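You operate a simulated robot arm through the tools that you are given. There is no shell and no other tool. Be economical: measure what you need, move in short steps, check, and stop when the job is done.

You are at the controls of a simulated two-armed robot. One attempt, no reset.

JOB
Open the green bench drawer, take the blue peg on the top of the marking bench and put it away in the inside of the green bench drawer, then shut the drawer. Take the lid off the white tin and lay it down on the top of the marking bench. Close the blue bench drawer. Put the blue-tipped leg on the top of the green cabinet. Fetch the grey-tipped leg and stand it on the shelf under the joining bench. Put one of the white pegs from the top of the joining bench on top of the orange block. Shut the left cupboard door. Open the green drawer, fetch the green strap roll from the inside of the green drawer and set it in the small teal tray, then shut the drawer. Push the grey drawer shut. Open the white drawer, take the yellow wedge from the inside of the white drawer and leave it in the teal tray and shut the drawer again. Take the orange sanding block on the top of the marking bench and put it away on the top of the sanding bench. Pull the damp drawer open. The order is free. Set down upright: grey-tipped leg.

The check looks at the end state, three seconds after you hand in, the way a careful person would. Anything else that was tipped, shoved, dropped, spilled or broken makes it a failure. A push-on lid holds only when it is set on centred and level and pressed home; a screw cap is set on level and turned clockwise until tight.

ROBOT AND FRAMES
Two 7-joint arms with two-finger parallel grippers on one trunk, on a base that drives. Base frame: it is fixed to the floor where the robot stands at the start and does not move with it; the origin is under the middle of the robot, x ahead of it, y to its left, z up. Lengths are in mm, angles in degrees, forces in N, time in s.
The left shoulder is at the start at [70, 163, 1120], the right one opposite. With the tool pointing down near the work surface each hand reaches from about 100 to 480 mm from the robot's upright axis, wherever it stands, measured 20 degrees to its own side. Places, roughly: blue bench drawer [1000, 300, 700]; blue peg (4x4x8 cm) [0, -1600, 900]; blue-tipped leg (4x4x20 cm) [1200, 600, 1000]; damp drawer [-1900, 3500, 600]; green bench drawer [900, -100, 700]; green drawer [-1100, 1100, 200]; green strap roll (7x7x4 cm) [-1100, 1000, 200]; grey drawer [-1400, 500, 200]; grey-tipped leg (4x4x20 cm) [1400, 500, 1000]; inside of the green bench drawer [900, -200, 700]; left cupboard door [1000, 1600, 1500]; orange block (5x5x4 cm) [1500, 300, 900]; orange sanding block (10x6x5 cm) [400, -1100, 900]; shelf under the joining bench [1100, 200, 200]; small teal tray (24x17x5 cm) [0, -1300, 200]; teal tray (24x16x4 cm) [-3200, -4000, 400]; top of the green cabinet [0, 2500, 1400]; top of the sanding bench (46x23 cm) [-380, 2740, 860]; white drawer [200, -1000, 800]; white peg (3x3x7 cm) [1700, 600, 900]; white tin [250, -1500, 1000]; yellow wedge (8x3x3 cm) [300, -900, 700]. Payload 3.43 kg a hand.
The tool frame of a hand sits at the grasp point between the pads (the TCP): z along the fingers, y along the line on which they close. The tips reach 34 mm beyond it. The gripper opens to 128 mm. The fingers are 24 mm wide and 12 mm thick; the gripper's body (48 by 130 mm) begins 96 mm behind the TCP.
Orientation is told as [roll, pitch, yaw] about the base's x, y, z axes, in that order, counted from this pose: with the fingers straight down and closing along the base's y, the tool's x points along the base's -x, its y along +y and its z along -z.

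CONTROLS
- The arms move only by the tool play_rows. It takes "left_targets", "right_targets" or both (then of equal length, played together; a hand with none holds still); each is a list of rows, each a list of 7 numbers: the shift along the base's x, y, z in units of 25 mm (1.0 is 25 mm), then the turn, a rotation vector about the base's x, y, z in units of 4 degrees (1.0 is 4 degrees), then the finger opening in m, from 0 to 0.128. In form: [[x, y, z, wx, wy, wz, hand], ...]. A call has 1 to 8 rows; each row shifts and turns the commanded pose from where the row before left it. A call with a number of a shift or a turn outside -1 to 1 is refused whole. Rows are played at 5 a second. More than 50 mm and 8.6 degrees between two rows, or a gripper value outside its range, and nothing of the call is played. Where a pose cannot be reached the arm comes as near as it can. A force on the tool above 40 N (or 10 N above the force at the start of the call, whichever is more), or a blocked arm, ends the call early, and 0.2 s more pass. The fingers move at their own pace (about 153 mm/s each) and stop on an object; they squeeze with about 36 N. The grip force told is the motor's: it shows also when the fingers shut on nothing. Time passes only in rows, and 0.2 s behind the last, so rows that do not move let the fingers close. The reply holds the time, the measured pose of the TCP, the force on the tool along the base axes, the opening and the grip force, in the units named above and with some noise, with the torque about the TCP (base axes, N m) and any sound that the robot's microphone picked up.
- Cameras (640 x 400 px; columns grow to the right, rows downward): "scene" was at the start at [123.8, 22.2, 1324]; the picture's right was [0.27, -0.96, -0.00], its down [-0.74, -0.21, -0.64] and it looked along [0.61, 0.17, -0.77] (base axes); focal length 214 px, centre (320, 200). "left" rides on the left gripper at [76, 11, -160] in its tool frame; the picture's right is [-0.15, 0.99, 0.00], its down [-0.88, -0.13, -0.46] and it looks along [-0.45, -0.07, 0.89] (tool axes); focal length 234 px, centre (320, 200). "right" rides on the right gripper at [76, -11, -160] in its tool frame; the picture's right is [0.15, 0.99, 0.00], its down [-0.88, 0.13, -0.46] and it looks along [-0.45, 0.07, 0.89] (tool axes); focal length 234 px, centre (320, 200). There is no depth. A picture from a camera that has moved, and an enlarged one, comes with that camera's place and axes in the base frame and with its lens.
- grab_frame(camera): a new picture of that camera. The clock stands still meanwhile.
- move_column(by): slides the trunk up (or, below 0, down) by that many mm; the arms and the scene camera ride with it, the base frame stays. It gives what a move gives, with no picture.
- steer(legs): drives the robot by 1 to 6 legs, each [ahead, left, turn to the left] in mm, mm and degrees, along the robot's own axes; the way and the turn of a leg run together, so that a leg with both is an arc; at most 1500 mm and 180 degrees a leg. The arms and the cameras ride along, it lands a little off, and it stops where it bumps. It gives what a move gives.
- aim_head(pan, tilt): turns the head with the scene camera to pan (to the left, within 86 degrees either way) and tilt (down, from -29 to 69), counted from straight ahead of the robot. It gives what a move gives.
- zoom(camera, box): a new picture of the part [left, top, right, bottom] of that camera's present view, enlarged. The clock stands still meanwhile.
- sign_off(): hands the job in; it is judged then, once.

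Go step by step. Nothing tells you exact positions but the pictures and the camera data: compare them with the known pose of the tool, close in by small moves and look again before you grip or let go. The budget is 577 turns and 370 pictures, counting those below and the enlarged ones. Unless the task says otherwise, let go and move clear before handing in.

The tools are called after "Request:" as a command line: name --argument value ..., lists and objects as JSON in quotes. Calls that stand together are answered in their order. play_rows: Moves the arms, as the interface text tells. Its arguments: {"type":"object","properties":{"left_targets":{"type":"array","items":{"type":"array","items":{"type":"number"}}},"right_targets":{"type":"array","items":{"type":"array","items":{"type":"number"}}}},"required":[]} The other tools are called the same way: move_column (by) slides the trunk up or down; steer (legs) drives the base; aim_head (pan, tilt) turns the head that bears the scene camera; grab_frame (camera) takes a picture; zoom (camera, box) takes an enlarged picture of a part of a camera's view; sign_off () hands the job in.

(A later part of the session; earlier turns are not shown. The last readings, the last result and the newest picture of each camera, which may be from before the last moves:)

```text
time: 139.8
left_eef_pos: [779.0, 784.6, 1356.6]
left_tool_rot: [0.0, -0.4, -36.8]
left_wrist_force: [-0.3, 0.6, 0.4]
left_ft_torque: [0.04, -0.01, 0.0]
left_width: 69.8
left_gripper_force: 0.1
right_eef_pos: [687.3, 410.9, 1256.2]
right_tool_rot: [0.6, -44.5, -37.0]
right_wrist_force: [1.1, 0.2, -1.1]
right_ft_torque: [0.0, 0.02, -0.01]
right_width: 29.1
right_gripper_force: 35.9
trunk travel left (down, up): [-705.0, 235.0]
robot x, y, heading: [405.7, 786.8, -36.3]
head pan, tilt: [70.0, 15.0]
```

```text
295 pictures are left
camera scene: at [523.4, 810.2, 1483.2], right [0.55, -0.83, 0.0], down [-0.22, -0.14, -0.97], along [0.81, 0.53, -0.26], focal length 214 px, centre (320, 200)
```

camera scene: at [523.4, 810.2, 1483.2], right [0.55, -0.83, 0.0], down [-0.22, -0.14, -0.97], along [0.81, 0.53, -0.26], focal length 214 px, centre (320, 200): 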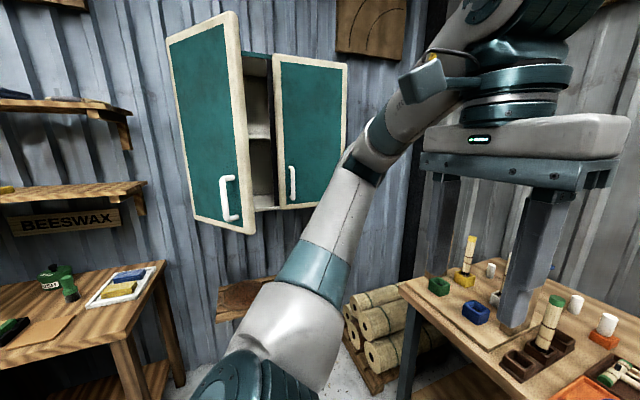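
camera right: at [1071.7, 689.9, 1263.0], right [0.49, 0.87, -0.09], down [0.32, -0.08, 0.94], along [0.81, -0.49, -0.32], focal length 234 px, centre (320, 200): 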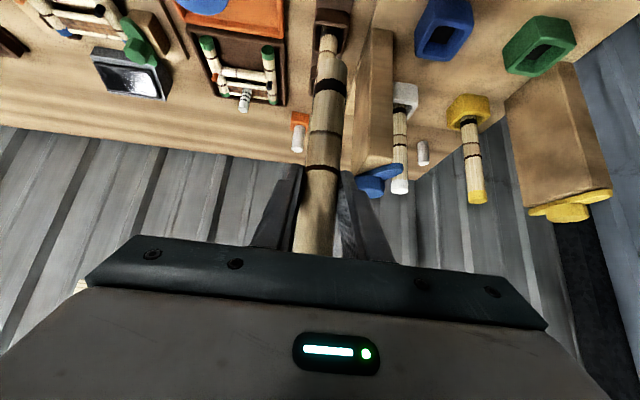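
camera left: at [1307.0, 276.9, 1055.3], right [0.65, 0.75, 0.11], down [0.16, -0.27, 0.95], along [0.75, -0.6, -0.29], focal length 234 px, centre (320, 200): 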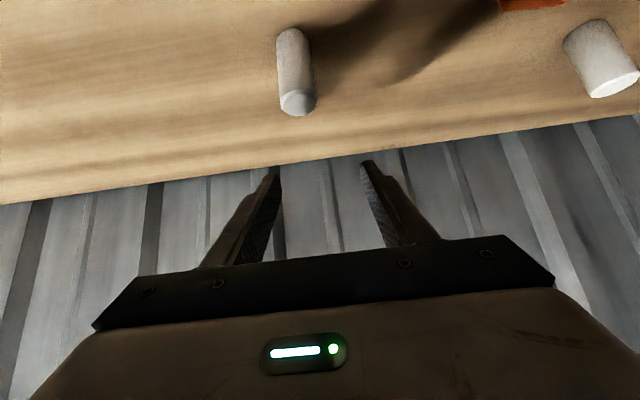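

The left door is hinged on its left and stands open about 50°. I'll raise the trunk, turn to face that wall and look again.

Request:
move_column --by 150

Request:
steer --legs '[[0, 0, 90]]'

Request:
aim_head --pan -15 --tilt 10

Request:
grab_frame --camera "scene"

```text
time: 141.5
left_eef_pos: [778.4, 784.5, 1507.6]
left_tool_rot: [0.1, -0.3, -36.8]
left_wrist_force: [-0.4, 0.6, -0.4]
left_ft_torque: [0.0, -0.01, -0.02]
left_width: 69.9
left_gripper_force: 0.1
right_eef_pos: [687.5, 410.5, 1406.1]
right_tool_rot: [0.6, -44.4, -36.9]
right_wrist_force: [0.3, -0.3, -0.7]
right_ft_torque: [-0.02, -0.02, -0.02]
right_width: 29.3
right_gripper_force: 35.8
trunk travel left (down, up): [-855.0, 85.0]
robot x, y, heading: [399.8, 783.6, -36.7]
head pan, tilt: [70.0, 15.0]
```

```text
time: 145.8
left_eef_pos: [395.4, 1159.6, 1508.2]
left_tool_rot: [0.0, -0.3, 54.9]
left_wrist_force: [0.3, -0.1, 0.2]
left_ft_torque: [0.0, -0.03, 0.0]
left_width: 70.1
left_gripper_force: 0.2
right_eef_pos: [772.9, 1079.8, 1406.3]
right_tool_rot: [0.7, -44.4, 54.5]
right_wrist_force: [-0.5, 0.4, -0.2]
right_ft_torque: [-0.02, 0.0, -0.04]
right_width: 29.4
right_gripper_force: 35.8
trunk travel left (down, up): [-855.0, 85.0]
robot x, y, heading: [404.7, 783.0, 55.1]
head pan, tilt: [70.0, 15.0]
```

```text
time: 147.4
left_eef_pos: [395.9, 1159.6, 1507.6]
left_tool_rot: [0.1, -0.3, 54.9]
left_wrist_force: [0.3, -0.1, 0.1]
left_ft_torque: [-0.02, -0.01, -0.02]
left_width: 70.2
left_gripper_force: 0.0
right_eef_pos: [772.8, 1079.7, 1405.6]
right_tool_rot: [0.5, -44.5, 54.6]
right_wrist_force: [-0.3, -0.5, -1.5]
right_ft_torque: [0.01, 0.0, -0.05]
right_width: 29.0
right_gripper_force: 35.9
trunk travel left (down, up): [-855.0, 85.0]
robot x, y, heading: [405.4, 787.0, 55.3]
head pan, tilt: [-15.0, 10.0]
```

```text
294 pictures are left
camera scene: at [504.5, 889.3, 1641.4], right [0.64, -0.76, 0.0], down [-0.13, -0.11, -0.98], along [0.75, 0.63, -0.17], focal length 214 px, centre (320, 200)
```

scene: 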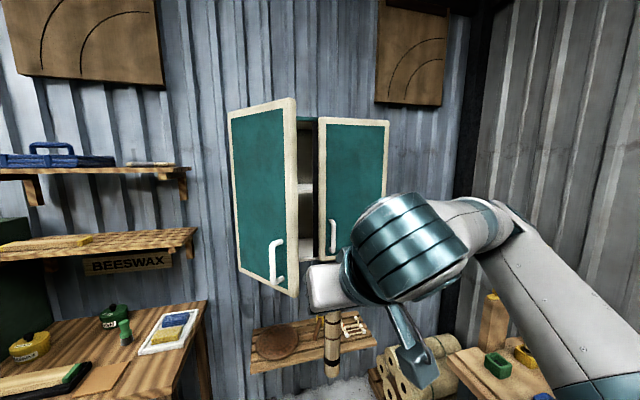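

Triangulated: door hinge at about (1000, 1820), free edge at (1016, 1445), bottom z≈1135; shut it ends near (1304, 1601). I'll pitch the closed left hand forward and drive so that it is on the outside of the door.

Request:
play_rows --left_targets '[[-0.17, 0.46, -0.3, 0.82, -0.57, 0, 0], [-0.17, 0.46, -0.3, 0.82, -0.57, 0, 0], [-0.17, 0.46, -0.3, 0.82, -0.57, 0, 0], [-0.17, 0.46, -0.3, 0.82, -0.57, 0, 0], [-0.17, 0.46, -0.3, 0.82, -0.57, 0, 0], [-0.17, 0.46, -0.3, 0.82, -0.57, 0, 0], [-0.17, 0.46, -0.3, 0.82, -0.57, 0, 0], [-0.17, 0.46, -0.3, 0.82, -0.57, 0, 0]]'

Request:
play_rows --left_targets '[[-0.17, 0.46, -0.3, 0.82, -0.57, 0, 0], [-0.17, 0.46, -0.3, 0.82, -0.57, 0, 0], [-0.17, 0.46, -0.3, 0.82, -0.57, 0, 0]]'

Request:
steer --legs '[[0, -344, 0], [350, 0, 0]]'

Request:
aim_head --pan 15 --tilt 10

Request:
grab_frame --camera "scene"

```text
time: 149.2
left_eef_pos: [361.1, 1252.9, 1449.5]
left_tool_rot: [0.2, -32.3, 54.7]
left_wrist_force: [-0.1, 0.4, -0.4]
left_ft_torque: [-0.01, -0.01, -0.01]
left_width: 0.0
left_gripper_force: 32.7
right_eef_pos: [771.3, 1079.0, 1406.8]
right_tool_rot: [0.6, -44.4, 54.8]
right_wrist_force: [-0.5, -0.1, 0.4]
right_ft_torque: [-0.04, 0.0, -0.05]
right_width: 29.2
right_gripper_force: 35.9
trunk travel left (down, up): [-855.0, 85.0]
robot x, y, heading: [406.0, 785.0, 55.0]
head pan, tilt: [-15.0, 10.0]
```

```text
time: 150.0
left_eef_pos: [350.2, 1307.0, 1451.5]
left_tool_rot: [0.3, -44.1, 54.6]
left_wrist_force: [-0.1, 0.2, -0.1]
left_ft_torque: [-0.03, 0.02, -0.04]
left_width: 0.1
left_gripper_force: 32.3
left hand out of reach, approached as far as the arm can: row 1, 2, 3
right_eef_pos: [771.9, 1079.0, 1406.1]
right_tool_rot: [0.6, -44.5, 54.5]
right_wrist_force: [-0.6, 0.0, -0.1]
right_ft_torque: [-0.01, -0.03, -0.03]
right_width: 29.2
right_gripper_force: 35.8
trunk travel left (down, up): [-855.0, 85.0]
robot x, y, heading: [405.2, 784.1, 55.2]
head pan, tilt: [-15.0, 10.0]
```

```text
time: 154.1
left_eef_pos: [825.4, 1391.3, 1453.8]
left_tool_rot: [0.3, -44.2, 55.2]
left_wrist_force: [0.4, -0.8, 0.0]
left_ft_torque: [0.04, 0.0, 0.01]
left_width: 0.0
left_gripper_force: 33.0
right_eef_pos: [1248.7, 1167.5, 1407.4]
right_tool_rot: [0.5, -44.5, 55.0]
right_wrist_force: [0.0, 0.2, -0.3]
right_ft_torque: [0.0, 0.01, -0.02]
right_width: 29.4
right_gripper_force: 35.9
trunk travel left (down, up): [-855.0, 85.0]
robot x, y, heading: [884.7, 874.0, 55.5]
head pan, tilt: [-15.0, 10.0]
```

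```text
time: 155.1
left_eef_pos: [827.2, 1394.1, 1452.5]
left_tool_rot: [0.3, -43.8, 55.2]
left_wrist_force: [-0.4, -0.6, 0.6]
left_ft_torque: [0.01, 0.01, 0.04]
left_width: 0.0
left_gripper_force: 33.1
right_eef_pos: [1250.1, 1170.2, 1406.1]
right_tool_rot: [0.6, -44.4, 55.1]
right_wrist_force: [-0.2, 0.0, -1.0]
right_ft_torque: [-0.01, 0.03, -0.04]
right_width: 29.0
right_gripper_force: 35.8
trunk travel left (down, up): [-855.0, 85.0]
robot x, y, heading: [885.1, 874.0, 55.6]
head pan, tilt: [15.0, 10.0]
```

```text
293 pictures are left
camera scene: at [943.9, 1005.4, 1641.4], right [0.94, -0.33, 0.0], down [-0.06, -0.16, -0.98], along [0.33, 0.93, -0.17], focal length 214 px, centre (320, 200)
```

scene: 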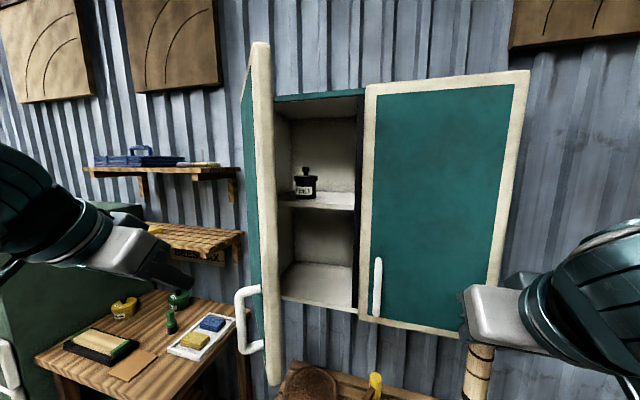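

The hand is left (outside) of the door. Driving 130 ahead and sweeping the door shut along its arc.

Request:
steer --legs '[[130, 0, 0]]'

Request:
play_rows --left_targets '[[0.98, 0.2, -0.2, 0, 0, 0, 0], [0.98, 0.2, -0.2, 0, 0, 0, 0], [0.98, 0.2, -0.2, 0, 0, 0, 0], [0.98, 0.2, -0.2, 0, 0, 0, 0], [0.98, 0.2, 0, 0, 0, 0, 0], [0.98, 0.2, 0, 0, 0, 0, 0], [0.98, 0.2, 0, 0, 0, 0, 0], [0.98, 0.2, 0, 0, 0, 0, 0]]'

Request:
grab_frame --camera "scene"

```text
time: 156.3
left_eef_pos: [897.9, 1498.1, 1453.2]
left_tool_rot: [0.4, -44.2, 55.2]
left_wrist_force: [0.3, 0.3, 0.1]
left_ft_torque: [0.01, -0.02, 0.0]
left_width: 0.0
left_gripper_force: 33.3
right_eef_pos: [1321.3, 1274.8, 1408.5]
right_tool_rot: [0.6, -44.5, 55.1]
right_wrist_force: [0.2, -0.7, -0.9]
right_ft_torque: [-0.03, -0.04, -0.02]
right_width: 29.3
right_gripper_force: 36.4
trunk travel left (down, up): [-855.0, 85.0]
robot x, y, heading: [959.8, 982.5, 55.6]
head pan, tilt: [15.0, 10.0]
```

```text
time: 158.2
left_eef_pos: [1095.9, 1540.4, 1432.0]
left_tool_rot: [0.4, -43.9, 55.3]
left_wrist_force: [-0.3, 0.1, 0.0]
left_ft_torque: [-0.01, 0.04, 0.02]
left_width: 0.0
left_gripper_force: 32.7
right_eef_pos: [1324.3, 1276.6, 1405.2]
right_tool_rot: [0.8, -44.3, 55.0]
right_wrist_force: [0.5, 0.6, -0.7]
right_ft_torque: [-0.02, 0.04, 0.02]
right_width: 29.4
right_gripper_force: 36.1
trunk travel left (down, up): [-855.0, 85.0]
robot x, y, heading: [956.0, 981.4, 55.5]
head pan, tilt: [15.0, 10.0]
```

```text
292 pictures are left
camera scene: at [1018.9, 1112.0, 1641.3], right [0.94, -0.33, 0.0], down [-0.06, -0.16, -0.98], along [0.33, 0.93, -0.17], focal length 214 px, centre (320, 200)
```

scene: 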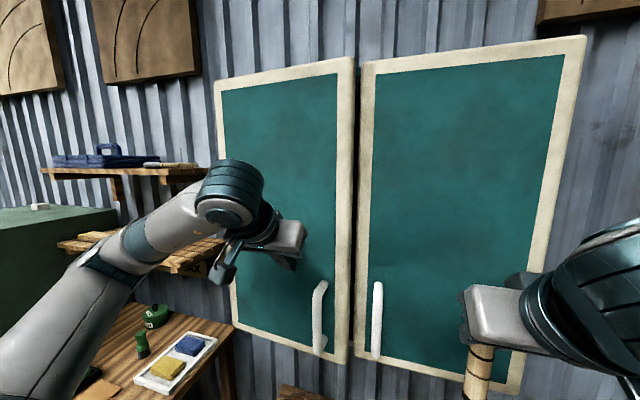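

Nearly shut. Continue pushing towards the wall.

Request:
play_rows --left_targets '[[0.8, 0.5, 0, 0, 0, 0, 0], [0.8, 0.5, 0, 0, 0, 0, 0], [0.7, 0.6, 0, 0, 0, 0, 0], [0.6, 0.7, 0, 0, 0, 0, 0], [0.5, 0.7, 0, 0, 0, 0, 0], [0.4, 0.6, 0, 0, 0, 0, 0], [0.4, 0.6, 0, 0, 0, 0, 0], [0.4, 0.6, 0, 0, 0, 0, 0]]'

Request:
grab_frame --camera "scene"

```text
time: 158.8
left_eef_pos: [1127.8, 1557.5, 1432.5]
left_tool_rot: [0.6, -43.9, 55.0]
left_wrist_force: [0.1, -0.6, -0.3]
left_ft_torque: [0.03, 0.01, 0.0]
left_width: 0.0
left_gripper_force: 33.4
right_eef_pos: [1321.1, 1275.3, 1406.7]
right_tool_rot: [0.6, -44.4, 55.1]
right_wrist_force: [0.5, -0.5, -1.0]
right_ft_torque: [0.02, 0.01, 0.01]
right_width: 29.2
right_gripper_force: 36.1
trunk travel left (down, up): [-855.0, 85.0]
robot x, y, heading: [958.0, 983.0, 55.7]
head pan, tilt: [15.0, 10.0]
stopped in row 3 (left hand): the force on the tool passed its limit at 62 N (the readings are from after the stop); the commanded pose is now the measured one
```

```text
291 pictures are left
camera scene: at [1015.7, 1109.6, 1641.6], right [0.94, -0.33, 0.0], down [-0.06, -0.16, -0.98], along [0.33, 0.93, -0.17], focal length 214 px, centre (320, 200)
```

scene: 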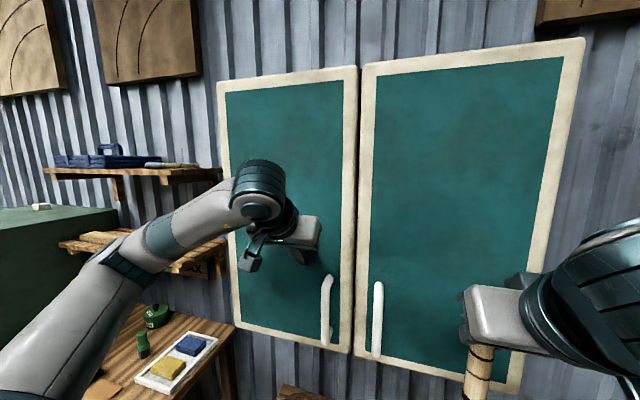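

Request:
zoom --camera "scene" --box '[270, 270, 430, 370]'

Request:
play_rows --left_targets '[[0.5, 0.6, 0, 0, 0, 0, 0], [0.5, 0.6, 0, 0, 0, 0, 0], [0, 0, 0, 0, 0, 0, 0]]'

Request:
zoom --camera "scene" --box '[270, 270, 430, 370]'

```text
4.00 times, centred on (350, 320) of scene
camera zoom: at [1015.7, 1109.6, 1641.6], right [0.94, -0.33, 0.0], down [-0.06, -0.16, -0.98], along [0.33, 0.93, -0.17], focal length 858 px, centre (200, -280)
```

zoom: 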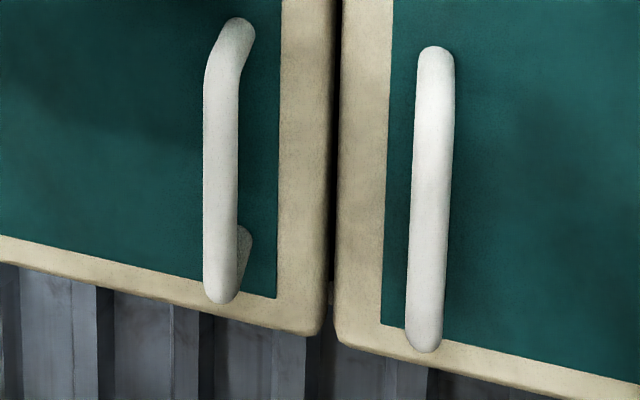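

```text
time: 159.1
left_eef_pos: [1126.4, 1557.4, 1432.8]
left_tool_rot: [0.9, -43.7, 54.6]
left_wrist_force: [-1.1, 0.4, 0.2]
left_ft_torque: [0.01, -0.03, -0.02]
left_width: 0.0
left_gripper_force: 33.2
right_eef_pos: [1320.0, 1275.5, 1407.0]
right_tool_rot: [0.5, -44.4, 55.4]
right_wrist_force: [0.3, 0.4, -0.6]
right_ft_torque: [0.0, 0.01, -0.06]
right_width: 29.1
right_gripper_force: 35.7
trunk travel left (down, up): [-855.0, 85.0]
robot x, y, heading: [956.3, 981.1, 55.6]
head pan, tilt: [15.0, 10.0]
stopped in row 1 (left hand): the force on the tool passed its limit at 50 N (the readings are from after the stop); the commanded pose is now the measured one
```

```text
4.00 times, centred on (350, 320) of scene
camera zoom: at [1014.3, 1110.0, 1641.6], right [0.94, -0.33, 0.0], down [-0.06, -0.16, -0.98], along [0.33, 0.93, -0.17], focal length 858 px, centre (200, -280)
```

zoom: 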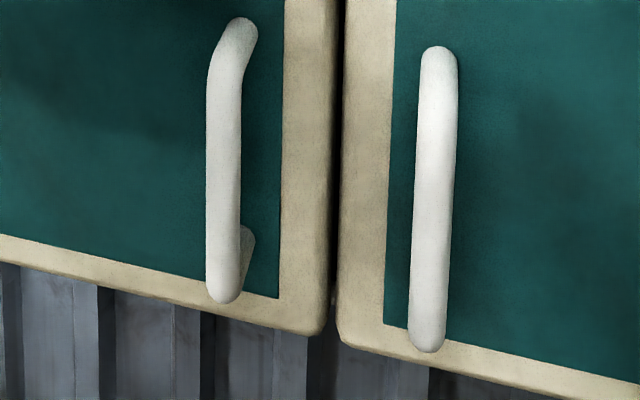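

The left cupboard door is shut flush. Withdrawing and heading along the wall to the green cabinet.

Request:
play_rows --left_targets '[[-0.57, -0.82, 0.3, 0, 0, 0, 0], [-0.57, -0.82, 0.3, 0, 0, 0, 0], [-0.57, -0.82, 0.3, 0, 0, 0, 0.05], [-0.57, -0.82, 0.3, 0, 0, 0, 0.05], [-0.57, -0.82, 0.3, 0, 0, 0, 0.05], [-0.57, -0.82, 0.3, 0, 0, 0, 0.05], [-0.57, -0.82, 0.3, 0, 0, 0, 0.05]]'

Request:
steer --legs '[[-400, 0, 0], [0, 1200, 0]]'

Request:
aim_head --pan 20 --tilt 15

Request:
grab_frame --camera "scene"

```text
time: 160.7
left_eef_pos: [1027.6, 1411.9, 1484.6]
left_tool_rot: [0.9, -43.6, 54.6]
left_wrist_force: [0.2, 0.0, -1.2]
left_ft_torque: [0.03, 0.01, -0.03]
left_width: 50.1
left_gripper_force: 0.1
right_eef_pos: [1321.9, 1275.3, 1406.7]
right_tool_rot: [0.6, -44.5, 55.2]
right_wrist_force: [0.5, -0.2, -0.8]
right_ft_torque: [0.0, 0.0, -0.02]
right_width: 29.3
right_gripper_force: 35.9
trunk travel left (down, up): [-855.0, 85.0]
robot x, y, heading: [958.3, 981.9, 55.5]
head pan, tilt: [15.0, 10.0]
```

```text
time: 168.8
left_eef_pos: [-184.7, 1765.2, 1485.2]
left_tool_rot: [1.0, -43.4, 54.0]
left_wrist_force: [0.7, 0.2, -0.3]
left_ft_torque: [0.0, 0.03, -0.02]
left_width: 49.8
left_gripper_force: 0.1
right_eef_pos: [109.2, 1624.1, 1405.4]
right_tool_rot: [0.6, -44.4, 54.7]
right_wrist_force: [0.2, -0.2, -0.5]
right_ft_torque: [0.03, 0.0, 0.0]
right_width: 29.2
right_gripper_force: 35.9
trunk travel left (down, up): [-855.0, 85.0]
robot x, y, heading: [-258.7, 1331.7, 55.0]
head pan, tilt: [15.0, 10.0]
```

```text
time: 169.5
left_eef_pos: [-185.8, 1765.8, 1483.9]
left_tool_rot: [0.9, -43.5, 54.0]
left_wrist_force: [0.0, -0.6, -0.2]
left_ft_torque: [-0.01, -0.01, -0.02]
left_width: 50.2
left_gripper_force: 0.1
right_eef_pos: [108.4, 1624.4, 1405.6]
right_tool_rot: [0.6, -44.2, 54.8]
right_wrist_force: [0.5, -0.2, 0.6]
right_ft_torque: [-0.01, 0.0, 0.01]
right_width: 29.5
right_gripper_force: 36.1
trunk travel left (down, up): [-855.0, 85.0]
robot x, y, heading: [-263.2, 1330.6, 55.0]
head pan, tilt: [20.0, 15.0]
```

```text
288 pictures are left
camera scene: at [-207.1, 1464.5, 1633.3], right [0.97, -0.26, 0.0], down [-0.07, -0.25, -0.97], along [0.25, 0.93, -0.26], focal length 214 px, centre (320, 200)
```

scene: 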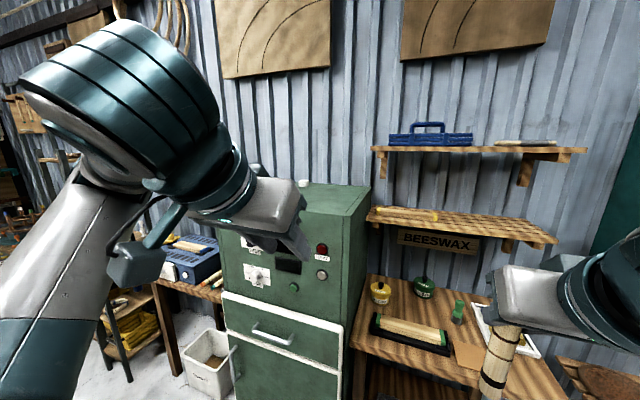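

Green cabinet is ahead-left, its top near z≈1370–1400. Raising the trunk and right hand and moving in front of it.

Request:
move_column --by 80

Request:
play_rows --right_targets '[[0.2, 0.3, 1, 0, 0, 0, 0.02], [0.2, 0.3, 1, 0, 0, 0, 0.02], [0.2, 0.3, 1, 0, 0, 0, 0.02], [0.2, 0.3, 0.6, 0, 0, 0, 0.02]]' --left_targets '[[-0.8, 0.3, 0, 0, 0, 0, 0.05], [-0.8, 0.3, 0, 0, 0, 0, 0.05], [-0.8, 0.3, 0, 0, 0, 0, 0.05], [-0.8, 0.3, 0, 0, 0, 0, 0.05]]'

Request:
steer --legs '[[0, 400, 0]]'

Request:
aim_head --pan -10 --tilt 20

Request:
grab_frame --camera "scene"

Request:
grab_frame --camera "right"

```text
time: 170.7
left_eef_pos: [-185.4, 1764.0, 1563.2]
left_tool_rot: [0.8, -43.5, 54.2]
left_wrist_force: [-0.4, -0.1, 0.4]
left_ft_torque: [-0.05, -0.02, 0.01]
left_width: 49.9
left_gripper_force: 0.1
right_eef_pos: [107.4, 1624.7, 1485.2]
right_tool_rot: [0.6, -44.4, 54.7]
right_wrist_force: [-0.4, -0.2, -0.6]
right_ft_torque: [0.01, 0.02, 0.03]
right_width: 29.2
right_gripper_force: 35.7
trunk travel left (down, up): [-935.0, 5.0]
robot x, y, heading: [-259.9, 1332.3, 55.2]
head pan, tilt: [20.0, 15.0]
```

```text
time: 171.7
left_eef_pos: [-266.0, 1796.3, 1565.4]
left_tool_rot: [0.9, -43.7, 54.1]
left_wrist_force: [0.7, -0.5, 0.4]
left_ft_torque: [0.01, -0.02, -0.02]
left_width: 49.8
left_gripper_force: 0.1
right_eef_pos: [125.5, 1653.8, 1576.4]
right_tool_rot: [0.5, -44.3, 54.8]
right_wrist_force: [-0.7, 0.7, 0.2]
right_ft_torque: [-0.02, -0.01, -0.03]
right_width: 29.1
right_gripper_force: 36.1
trunk travel left (down, up): [-935.0, 5.0]
robot x, y, heading: [-259.9, 1331.8, 55.1]
head pan, tilt: [20.0, 15.0]
```

```text
time: 174.2
left_eef_pos: [-592.3, 2020.1, 1566.1]
left_tool_rot: [1.1, -43.5, 54.2]
left_wrist_force: [1.0, 0.2, 0.4]
left_ft_torque: [0.05, 0.04, 0.02]
left_width: 50.1
left_gripper_force: 0.1
right_eef_pos: [-198.1, 1880.8, 1574.5]
right_tool_rot: [0.8, -44.3, 54.8]
right_wrist_force: [0.1, 0.2, -0.9]
right_ft_torque: [0.02, 0.05, 0.01]
right_width: 29.3
right_gripper_force: 36.1
trunk travel left (down, up): [-935.0, 5.0]
robot x, y, heading: [-583.9, 1560.7, 55.4]
head pan, tilt: [20.0, 15.0]
```

```text
time: 175.1
left_eef_pos: [-595.8, 2023.2, 1566.0]
left_tool_rot: [0.8, -43.5, 54.4]
left_wrist_force: [-0.1, 0.5, -0.5]
left_ft_torque: [0.01, 0.03, 0.01]
left_width: 49.9
left_gripper_force: 0.0
right_eef_pos: [-201.5, 1884.4, 1574.8]
right_tool_rot: [0.5, -44.3, 55.0]
right_wrist_force: [-0.4, 0.1, -0.3]
right_ft_torque: [0.0, -0.02, -0.04]
right_width: 29.5
right_gripper_force: 35.6
trunk travel left (down, up): [-935.0, 5.0]
robot x, y, heading: [-589.5, 1557.2, 55.2]
head pan, tilt: [-10.0, 20.0]
```

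```text
287 pictures are left
camera scene: at [-494.5, 1668.5, 1705.2], right [0.71, -0.7, 0.0], down [-0.24, -0.24, -0.94], along [0.66, 0.67, -0.34], focal length 214 px, centre (320, 200)
```

scene: 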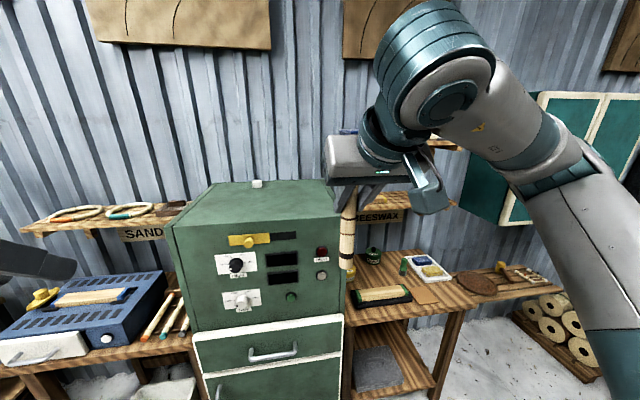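

```text
286 pictures are left
camera right: at [-286.7, 1740.1, 1636.1], right [-0.87, 0.48, -0.1], down [0.08, 0.33, 0.94], along [0.48, 0.82, -0.32], focal length 234 px, centre (320, 200)
```

right: 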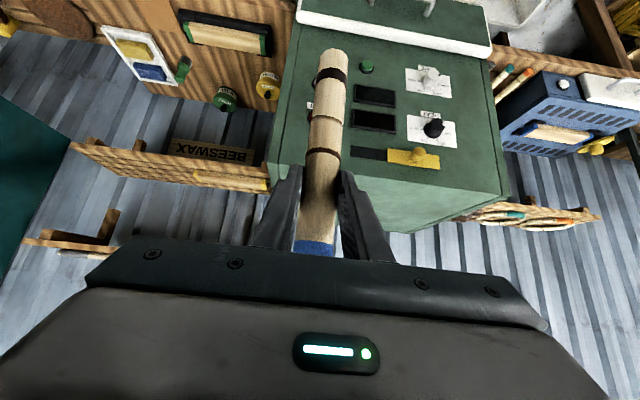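

Cabinet top plane is z≈1405 with front corners near (-400, 2409) and (60, 2100). Driving so the leg comes over its front part.

Request:
steer --legs '[[0, 107, 0], [340, 0, 0]]'

Request:
play_rows --right_targets '[[0.57, 0.82, 0, 0, 0, 0, 0.02], [0.57, 0.82, 0, 0, 0, 0, 0.02], [0.57, 0.82, 0, 0, 0, 0, 0.02], [0.57, 0.82, 0, 0, 0, 0, 0.02]]'

Request:
grab_frame --camera "scene"

Request:
grab_frame --camera "right"

```text
time: 178.1
left_eef_pos: [-490.6, 2355.5, 1566.6]
left_tool_rot: [0.9, -43.7, 54.1]
left_wrist_force: [-0.3, -0.2, 1.2]
left_ft_torque: [0.02, 0.0, 0.0]
left_width: 49.7
left_gripper_force: 0.1
right_eef_pos: [-99.1, 2213.2, 1578.5]
right_tool_rot: [0.6, -44.3, 54.7]
right_wrist_force: [-0.6, -0.4, -0.5]
right_ft_torque: [0.0, 0.03, 0.01]
right_width: 29.4
right_gripper_force: 35.8
trunk travel left (down, up): [-935.0, 5.0]
robot x, y, heading: [-485.1, 1895.4, 55.2]
head pan, tilt: [-10.0, 20.0]
```

```text
time: 179.1
left_eef_pos: [-488.5, 2359.2, 1565.2]
left_tool_rot: [0.9, -43.5, 54.1]
left_wrist_force: [0.7, -0.7, -0.5]
left_ft_torque: [0.0, -0.01, 0.01]
left_width: 50.2
left_gripper_force: 0.1
right_eef_pos: [-35.9, 2301.1, 1571.5]
right_tool_rot: [0.7, -44.2, 54.7]
right_wrist_force: [0.2, 0.3, -0.5]
right_ft_torque: [-0.02, 0.04, 0.0]
right_width: 29.2
right_gripper_force: 36.3
trunk travel left (down, up): [-935.0, 5.0]
robot x, y, heading: [-488.1, 1894.5, 54.8]
head pan, tilt: [-10.0, 20.0]
```

```text
285 pictures are left
camera scene: at [-388.6, 2004.7, 1704.9], right [0.71, -0.71, 0.0], down [-0.24, -0.24, -0.94], along [0.66, 0.67, -0.34], focal length 214 px, centre (320, 200)
```

scene: 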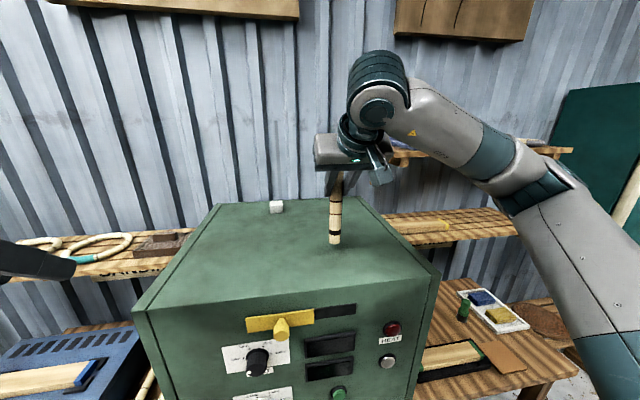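

```text
284 pictures are left
camera right: at [-122.0, 2157.4, 1632.4], right [-0.87, 0.48, -0.09], down [0.08, 0.33, 0.94], along [0.48, 0.81, -0.32], focal length 234 px, centre (320, 200)
```

right: 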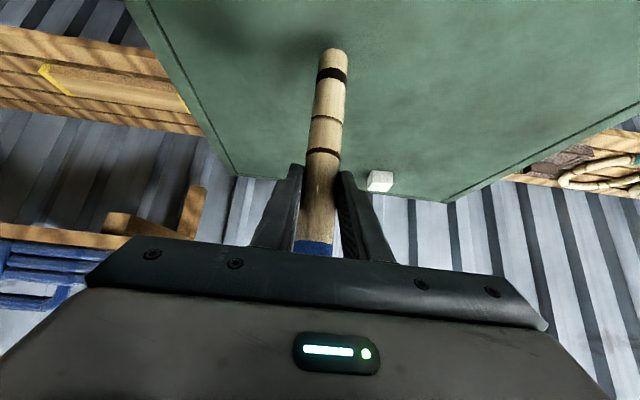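

Leg is above the cabinet top. Lowering until contact.

Request:
play_rows --right_targets '[[0, 0, -0.8, 0, 0, 0, 0.02], [0, 0, -0.4, 0, 0, 0, 0.02], [0, 0, -0.2, 0, 0, 0, 0.02], [0, 0, -0.2, 0, 0, 0, 0.02], [0, 0, -0.2, 0, 0, 0, 0.02], [0, 0, -0.2, 0, 0, 0, 0.02], [0, 0, -0.2, 0, 0, 0, 0.02], [0, 0, -0.2, 0, 0, 0, 0.02]]'

Request:
zoom --camera "scene" --box '[250, 150, 410, 250]'

```text
time: 180.9
left_eef_pos: [-492.2, 2355.7, 1566.2]
left_tool_rot: [0.9, -43.7, 54.1]
left_wrist_force: [0.2, -0.3, -0.9]
left_ft_torque: [-0.01, -0.04, -0.03]
left_width: 50.0
left_gripper_force: 0.0
right_eef_pos: [-42.5, 2295.2, 1516.5]
right_tool_rot: [0.6, -44.5, 54.6]
right_wrist_force: [2.8, 1.4, 29.2]
right_ft_torque: [0.35, -0.51, 0.0]
right_width: 29.2
right_gripper_force: 35.8
trunk travel left (down, up): [-935.0, 5.0]
robot x, y, heading: [-482.8, 1898.0, 55.1]
head pan, tilt: [-10.0, 20.0]
```

```text
4.00 times, centred on (330, 200) of scene
camera zoom: at [-392.1, 2000.5, 1705.5], right [0.71, -0.71, 0.0], down [-0.24, -0.24, -0.94], along [0.66, 0.67, -0.34], focal length 858 px, centre (280, 200)
```

zoom: 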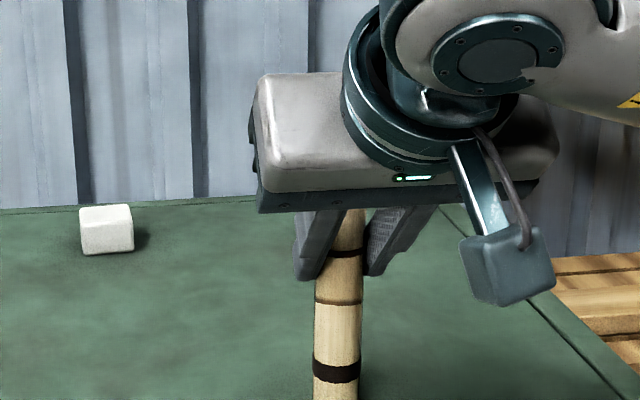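

Contact with 29 N. Easing off and releasing.

Request:
play_rows --right_targets '[[0, 0, 0.2, 0, 0, 0, 0.02], [0, 0, 0, 0, 0, 0, 0.045], [0, 0, 0, 0, 0, 0, 0.08], [0, 0, 0, 0, 0, 0, 0.08]]'

Request:
play_rows --right_targets '[[-0.4, -0.57, 0.7, 0, 0, 0, 0.08], [-0.4, -0.57, 0.7, 0, 0, 0, 0.08], [-0.4, -0.57, 0.7, 0, 0, 0, 0.08], [-0.4, -0.57, 0.7, 0, 0, 0, 0.08], [-0.4, -0.57, 0.7, 0, 0, 0, 0.08], [-0.4, -0.57, 0, 0, 0, 0, 0.08]]'

Request:
grab_frame --camera "scene"

Request:
grab_frame --camera "right"

```text
time: 181.9
left_eef_pos: [-490.0, 2357.6, 1564.4]
left_tool_rot: [0.9, -43.6, 54.1]
left_wrist_force: [0.1, 0.3, -0.2]
left_ft_torque: [0.01, -0.02, -0.02]
left_width: 50.0
left_gripper_force: 0.1
right_eef_pos: [-39.8, 2299.0, 1518.7]
right_tool_rot: [0.6, -44.1, 54.8]
right_wrist_force: [0.8, -0.3, 0.1]
right_ft_torque: [-0.01, -0.02, -0.02]
right_width: 79.9
right_gripper_force: 0.1
trunk travel left (down, up): [-935.0, 5.0]
robot x, y, heading: [-480.8, 1895.3, 55.3]
head pan, tilt: [-10.0, 20.0]
```

```text
time: 183.3
left_eef_pos: [-490.5, 2357.3, 1565.4]
left_tool_rot: [1.0, -43.6, 54.1]
left_wrist_force: [-0.2, -0.1, 0.8]
left_ft_torque: [-0.03, -0.01, 0.0]
left_width: 50.1
left_gripper_force: 0.1
right_eef_pos: [-100.7, 2212.5, 1608.4]
right_tool_rot: [0.6, -44.2, 54.7]
right_wrist_force: [0.0, -0.5, 0.2]
right_ft_torque: [0.02, 0.02, 0.01]
right_width: 79.9
right_gripper_force: 0.1
trunk travel left (down, up): [-935.0, 5.0]
robot x, y, heading: [-483.2, 1893.3, 55.2]
head pan, tilt: [-10.0, 20.0]
```

```text
282 pictures are left
camera scene: at [-390.1, 2002.2, 1705.2], right [0.71, -0.71, 0.0], down [-0.24, -0.24, -0.94], along [0.66, 0.67, -0.34], focal length 214 px, centre (320, 200)
```

scene: 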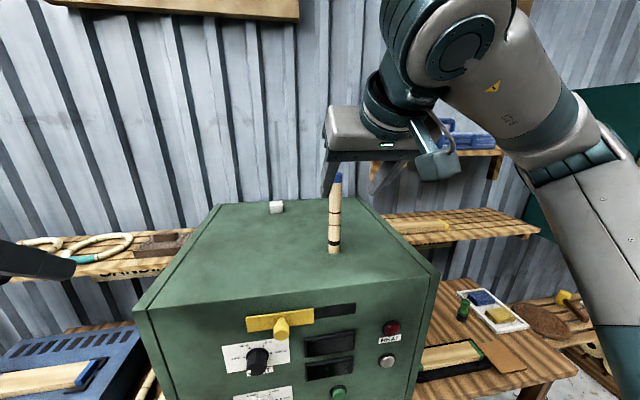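

```text
281 pictures are left
camera right: at [-185.6, 2069.2, 1668.2], right [-0.87, 0.48, -0.09], down [0.08, 0.33, 0.94], along [0.48, 0.81, -0.32], focal length 234 px, centre (320, 200)
```

right: 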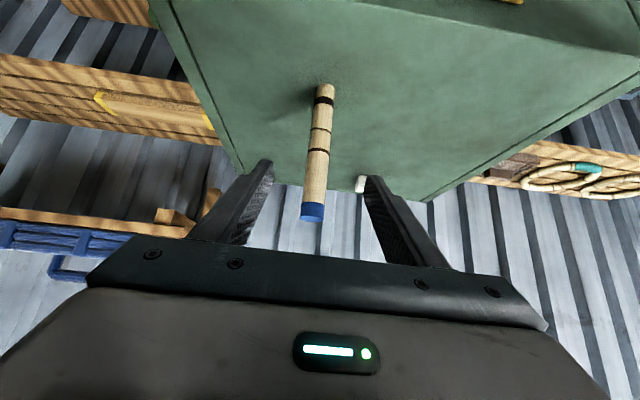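

Blue leg stands on the cabinet. Backing off and looking left for the damp drawer.

Request:
steer --legs '[[-400, 0, 0]]'

Request:
move_column --by -300

Request:
aim_head --pan 55 --tilt 20

Request:
grab_frame --camera "scene"

```text
time: 185.8
left_eef_pos: [-715.6, 2036.5, 1564.4]
left_tool_rot: [0.9, -43.4, 54.5]
left_wrist_force: [0.2, 0.6, 0.4]
left_ft_torque: [0.0, 0.0, 0.01]
left_width: 49.9
left_gripper_force: 0.0
right_eef_pos: [-324.5, 1895.0, 1605.0]
right_tool_rot: [0.6, -44.2, 55.2]
right_wrist_force: [-0.2, 1.6, -0.9]
right_ft_torque: [0.0, 0.0, 0.04]
right_width: 80.2
right_gripper_force: 0.0
trunk travel left (down, up): [-935.0, 5.0]
robot x, y, heading: [-711.7, 1567.3, 55.8]
head pan, tilt: [-10.0, 20.0]
```

```text
time: 188.8
left_eef_pos: [-716.7, 2033.8, 1265.7]
left_tool_rot: [0.9, -43.6, 54.5]
left_wrist_force: [-0.1, 0.5, -0.3]
left_ft_torque: [0.0, 0.0, 0.03]
left_width: 50.1
left_gripper_force: 0.1
right_eef_pos: [-326.6, 1890.9, 1305.5]
right_tool_rot: [0.6, -44.3, 55.1]
right_wrist_force: [-0.4, 0.0, 0.0]
right_ft_torque: [-0.02, 0.02, -0.01]
right_width: 79.9
right_gripper_force: 0.1
trunk travel left (down, up): [-635.0, 305.0]
robot x, y, heading: [-704.5, 1568.2, 55.5]
head pan, tilt: [-10.0, 20.0]
```

```text
time: 190.1
left_eef_pos: [-716.6, 2035.1, 1265.1]
left_tool_rot: [1.0, -43.5, 54.5]
left_wrist_force: [1.1, 0.2, 0.3]
left_ft_torque: [0.02, -0.01, 0.03]
left_width: 50.1
left_gripper_force: 0.0
right_eef_pos: [-326.3, 1893.2, 1306.8]
right_tool_rot: [0.6, -44.3, 55.1]
right_wrist_force: [-0.4, 0.4, 0.3]
right_ft_torque: [0.01, 0.01, 0.0]
right_width: 80.2
right_gripper_force: 0.1
trunk travel left (down, up): [-635.0, 305.0]
robot x, y, heading: [-712.8, 1572.8, 55.5]
head pan, tilt: [55.0, 20.0]
```

```text
280 pictures are left
camera scene: at [-712.3, 1700.3, 1405.1], right [0.94, 0.35, 0.0], down [0.12, -0.32, -0.94], along [-0.33, 0.88, -0.34], focal length 214 px, centre (320, 200)
```

scene: 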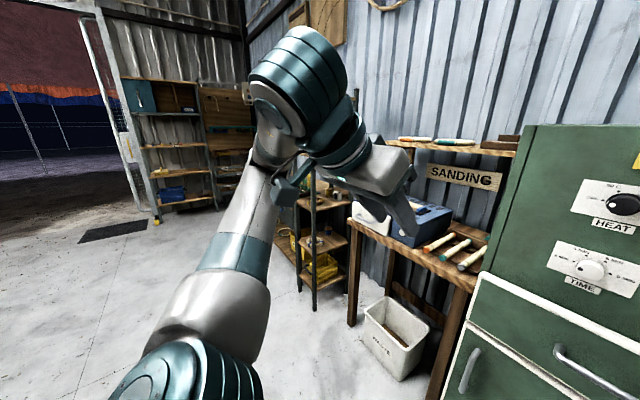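

Request:
play_rows --left_targets '[[-0.1, -0.15, -1, -0.82, 0.57, 0, 0.05], [-0.1, -0.15, -1, -0.82, 0.57, 0, 0.05], [-0.1, -0.15, -1, -0.82, 0.57, 0, 0.05], [-0.1, -0.15, -1, -0.82, 0.57, 0, 0.05], [-0.1, -0.15, -1, -0.82, 0.57, 0, 0.05], [-0.1, -0.15, -1, -0.82, 0.57, 0, 0.05], [-0.1, -0.15, -1, -0.82, 0.57, 0, 0.05], [-0.1, -0.15, -1, -0.82, 0.57, 0, 0.05]]'

Request:
steer --legs '[[0, 700, 0]]'

Request:
aim_head --pan 40 --tilt 20

Request:
grab_frame --camera "scene"

```text
time: 191.9
left_eef_pos: [-720.1, 2032.2, 1099.1]
left_tool_rot: [0.6, -11.3, 54.7]
left_wrist_force: [0.6, 1.5, -1.0]
left_ft_torque: [0.0, 0.0, -0.01]
left_width: 50.0
left_gripper_force: 0.1
left hand out of reach, approached as far as the arm can: row 2, 3, 4, 5, 6, 7, 8
right_eef_pos: [-325.7, 1892.3, 1306.0]
right_tool_rot: [0.6, -44.2, 55.2]
right_wrist_force: [-0.3, -0.1, 0.0]
right_ft_torque: [-0.03, 0.02, 0.02]
right_width: 79.8
right_gripper_force: 0.0
trunk travel left (down, up): [-635.0, 305.0]
robot x, y, heading: [-708.1, 1570.3, 55.9]
head pan, tilt: [55.0, 20.0]
```

```text
time: 195.8
left_eef_pos: [-1282.2, 2429.9, 1099.0]
left_tool_rot: [0.5, -11.4, 53.7]
left_wrist_force: [-1.0, -0.3, 0.8]
left_ft_torque: [0.01, -0.01, 0.0]
left_width: 50.0
left_gripper_force: 0.0
right_eef_pos: [-890.5, 2283.7, 1306.6]
right_tool_rot: [0.6, -44.3, 54.2]
right_wrist_force: [-0.2, 0.0, 0.4]
right_ft_torque: [0.01, 0.03, -0.01]
right_width: 80.1
right_gripper_force: 0.1
trunk travel left (down, up): [-635.0, 305.0]
robot x, y, heading: [-1278.4, 1968.1, 54.5]
head pan, tilt: [55.0, 20.0]
```

```text
time: 196.5
left_eef_pos: [-1283.4, 2429.9, 1099.1]
left_tool_rot: [0.5, -11.4, 53.7]
left_wrist_force: [-1.1, 0.0, 0.4]
left_ft_torque: [-0.02, -0.01, -0.02]
left_width: 50.4
left_gripper_force: 0.0
right_eef_pos: [-890.8, 2283.6, 1307.1]
right_tool_rot: [0.7, -44.4, 54.2]
right_wrist_force: [0.1, -0.3, -0.3]
right_ft_torque: [0.0, -0.01, 0.0]
right_width: 80.1
right_gripper_force: 0.0
trunk travel left (down, up): [-635.0, 305.0]
robot x, y, heading: [-1280.7, 1967.2, 54.4]
head pan, tilt: [40.0, 20.0]
```

```text
279 pictures are left
camera scene: at [-1256.4, 2103.2, 1405.1], right [1.0, 0.08, 0.0], down [0.03, -0.34, -0.94], along [-0.08, 0.94, -0.34], focal length 214 px, centre (320, 200)
```

scene: 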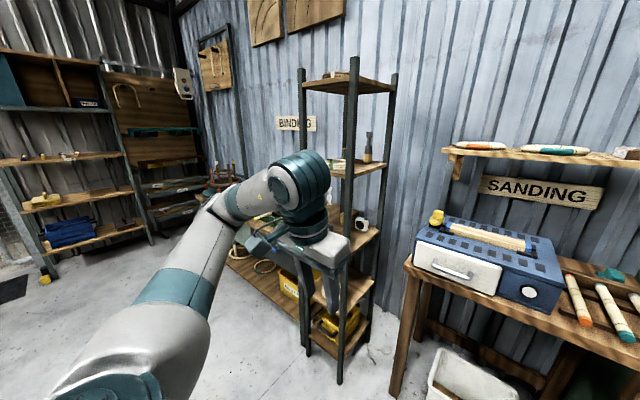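

Request:
steer --legs '[[0, 1100, 0]]'

Request:
aim_head --pan 10 --tilt 30

Request:
grab_frame --camera "scene"

```text
time: 202.2
left_eef_pos: [-2171.3, 3075.1, 1099.7]
left_tool_rot: [0.5, -11.5, 52.9]
left_wrist_force: [-0.8, 0.9, -0.5]
left_ft_torque: [0.01, 0.0, 0.0]
left_width: 50.4
left_gripper_force: 0.1
right_eef_pos: [-1781.7, 2924.0, 1306.1]
right_tool_rot: [0.6, -44.3, 53.3]
right_wrist_force: [-0.1, 0.6, -0.2]
right_ft_torque: [0.0, -0.01, 0.01]
right_width: 80.2
right_gripper_force: 0.0
trunk travel left (down, up): [-635.0, 305.0]
robot x, y, heading: [-2174.8, 2614.5, 54.0]
head pan, tilt: [40.0, 20.0]
```

```text
time: 203.1
left_eef_pos: [-2171.6, 3075.2, 1099.2]
left_tool_rot: [0.5, -11.4, 52.7]
left_wrist_force: [0.1, 0.5, 0.5]
left_ft_torque: [-0.02, 0.01, 0.0]
left_width: 50.1
left_gripper_force: 0.0
right_eef_pos: [-1782.4, 2924.0, 1307.0]
right_tool_rot: [0.6, -44.3, 53.3]
right_wrist_force: [-0.1, -0.1, 0.6]
right_ft_torque: [0.03, 0.01, 0.0]
right_width: 80.1
right_gripper_force: 0.0
trunk travel left (down, up): [-635.0, 305.0]
robot x, y, heading: [-2170.1, 2613.4, 53.6]
head pan, tilt: [10.0, 30.0]
```

```text
278 pictures are left
camera scene: at [-2103.9, 2737.5, 1389.1], right [0.9, -0.44, 0.0], down [-0.22, -0.45, -0.87], along [0.38, 0.78, -0.5], focal length 214 px, centre (320, 200)
```

scene: 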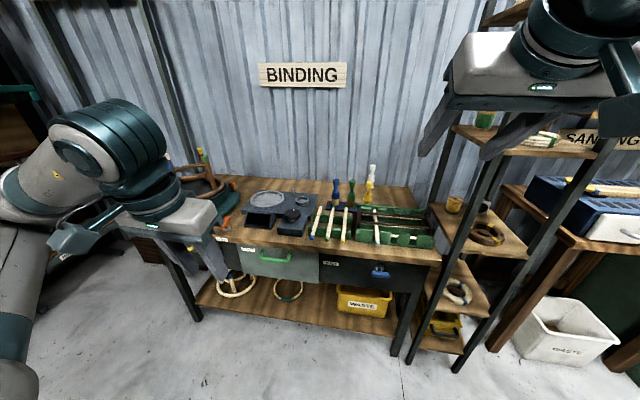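

Request:
zoom --camera "scene" --box '[190, 170, 450, 332]'

```text
2.46 times, centred on (320, 251) of scene
camera zoom: at [-2103.9, 2737.5, 1389.1], right [0.9, -0.44, 0.0], down [-0.22, -0.45, -0.87], along [0.38, 0.78, -0.5], focal length 528 px, centre (320, 74)
```

zoom: 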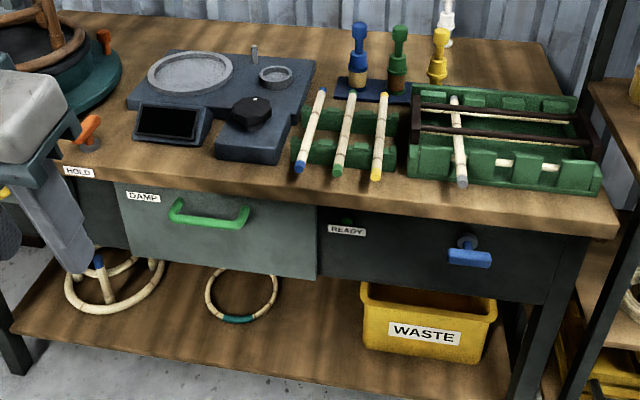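

The DAMP drawer is the left one with a green handle. I'll yaw the left hand by 90° so one finger can go behind its bar, while moving closer.

Request:
play_rows --left_targets '[[0, 0, 0, -0.82, 0.57, -1, 0.08], [0, 0, 0, -0.82, 0.57, -1, 0.08], [0, 0, 0, -0.7, 0.5, -1, 0.08], [0, 0, 0, 0, 0, -1, 0.08], [0, 0, 0, 0, 0, -1, 0.08], [0, 0, 0, 0, 0, -1, 0.08], [0, 0, 0, 0, 0, -1, 0.08], [0, 0, 0, 0, 0, -1, 0.08]]'

Request:
play_rows --left_targets '[[0, 0, 0, 0, 0, -1, 0.08], [0, 0, 0, 0, 0, -1, 0.08], [0, 0, 0, 0, 0, -1, 0.08], [0, 0, 0, 0, 0, -1, 0.08], [0, 0, 0, 0, 0, -1, 0.08], [0, 0, 0, 0, 0, -1, 0.08], [0, 0, 0, 0, 0, -1, 0.08], [0, 0, 0, 0, 0, -1, 0.08]]'

Request:
play_rows --left_targets '[[0, 0, 0, 0, 0, -1, 0.08], [0, 0, 0, 0, 0, -1, 0.08], [0, 0, 0, 0, 0, -1, 0.08], [0, 0, 0, 0, 0, -1, 0.08], [0, 0, 0, 0, 0, -1, 0.08], [0, 0, 0, 0, 0, -1, 0.08]]'

Request:
steer --legs '[[0, 120, 0], [120, 0, 0]]'

Request:
aim_head --pan 15 --tilt 40

Request:
grab_frame --camera "scene"

Request:
grab_frame --camera "left"

```text
time: 204.9
left_eef_pos: [-2171.9, 3076.9, 1099.4]
left_tool_rot: [-1.1, -0.2, 20.8]
left_wrist_force: [-0.6, -0.2, -0.2]
left_ft_torque: [0.03, -0.03, -0.01]
left_width: 80.1
left_gripper_force: 0.0
right_eef_pos: [-1781.6, 2924.1, 1306.4]
right_tool_rot: [0.6, -44.3, 53.2]
right_wrist_force: [0.5, 0.1, 0.0]
right_ft_torque: [0.01, 0.01, 0.0]
right_width: 80.1
right_gripper_force: 0.1
trunk travel left (down, up): [-635.0, 305.0]
robot x, y, heading: [-2172.6, 2614.3, 53.7]
head pan, tilt: [10.0, 30.0]
```

```text
time: 206.7
left_eef_pos: [-2171.8, 3074.7, 1098.7]
left_tool_rot: [-1.1, -0.1, -11.1]
left_wrist_force: [-0.1, -0.2, -1.1]
left_ft_torque: [0.0, 0.02, 0.01]
left_width: 79.9
left_gripper_force: 0.1
right_eef_pos: [-1781.9, 2923.5, 1306.8]
right_tool_rot: [0.6, -44.2, 53.3]
right_wrist_force: [0.2, -0.7, -0.2]
right_ft_torque: [0.0, -0.03, -0.03]
right_width: 80.0
right_gripper_force: 0.2
trunk travel left (down, up): [-635.0, 305.0]
robot x, y, heading: [-2172.7, 2609.6, 53.8]
head pan, tilt: [10.0, 30.0]
```

```text
time: 208.1
left_eef_pos: [-2166.1, 3053.1, 1098.2]
left_tool_rot: [-1.1, -0.1, -34.9]
left_wrist_force: [-0.3, 0.4, -0.2]
left_ft_torque: [-0.01, -0.02, 0.0]
left_width: 80.1
left_gripper_force: 0.1
left hand out of reach, approached as far as the arm can: row 5, 6
right_eef_pos: [-1781.1, 2923.7, 1306.3]
right_tool_rot: [0.7, -44.3, 53.3]
right_wrist_force: [-0.3, 0.1, -0.3]
right_ft_torque: [0.0, 0.02, 0.04]
right_width: 80.2
right_gripper_force: 0.0
trunk travel left (down, up): [-635.0, 305.0]
robot x, y, heading: [-2171.8, 2614.7, 53.9]
head pan, tilt: [10.0, 30.0]
```

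```text
time: 210.2
left_eef_pos: [-2197.3, 3219.0, 1098.3]
left_tool_rot: [-1.1, -0.2, -35.0]
left_wrist_force: [-0.6, -0.5, -0.4]
left_ft_torque: [-0.01, -0.03, 0.02]
left_width: 80.1
left_gripper_force: 0.0
right_eef_pos: [-1811.7, 3090.8, 1306.1]
right_tool_rot: [0.6, -44.2, 53.2]
right_wrist_force: [0.0, -1.2, -0.4]
right_ft_torque: [-0.03, 0.0, -0.02]
right_width: 80.3
right_gripper_force: 0.1
trunk travel left (down, up): [-635.0, 305.0]
robot x, y, heading: [-2203.2, 2780.8, 53.5]
head pan, tilt: [10.0, 30.0]
```

```text
time: 210.9
left_eef_pos: [-2196.2, 3219.8, 1097.9]
left_tool_rot: [-1.1, -0.1, -34.9]
left_wrist_force: [-0.5, 0.6, -0.2]
left_ft_torque: [-0.01, -0.03, -0.03]
left_width: 79.8
left_gripper_force: 0.0
right_eef_pos: [-1811.0, 3091.1, 1306.6]
right_tool_rot: [0.6, -44.3, 53.2]
right_wrist_force: [-0.3, 0.8, -0.4]
right_ft_torque: [0.03, 0.01, -0.03]
right_width: 80.3
right_gripper_force: 0.1
trunk travel left (down, up): [-635.0, 305.0]
robot x, y, heading: [-2204.6, 2780.3, 53.6]
head pan, tilt: [15.0, 40.0]
```

```text
276 pictures are left
camera scene: at [-2142.4, 2902.9, 1373.7], right [0.93, -0.36, 0.0], down [-0.23, -0.6, -0.77], along [0.28, 0.71, -0.64], focal length 214 px, centre (320, 200)
```

scene: 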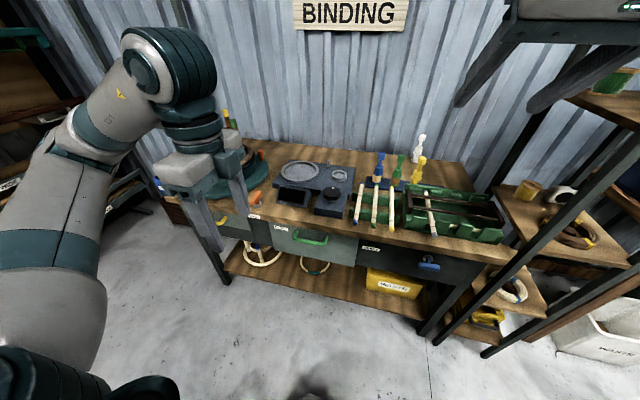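

```text
275 pictures are left
camera left: at [-2251.6, 3274.8, 1257.2], right [0.69, 0.73, -0.02], down [0.65, -0.6, 0.46], along [0.32, -0.33, -0.89], focal length 234 px, centre (320, 200)
```

left: 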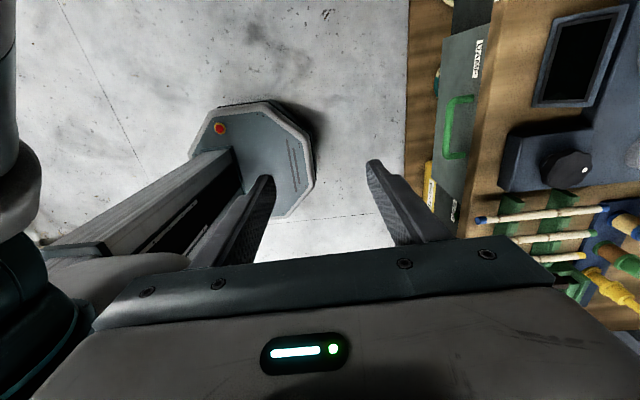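

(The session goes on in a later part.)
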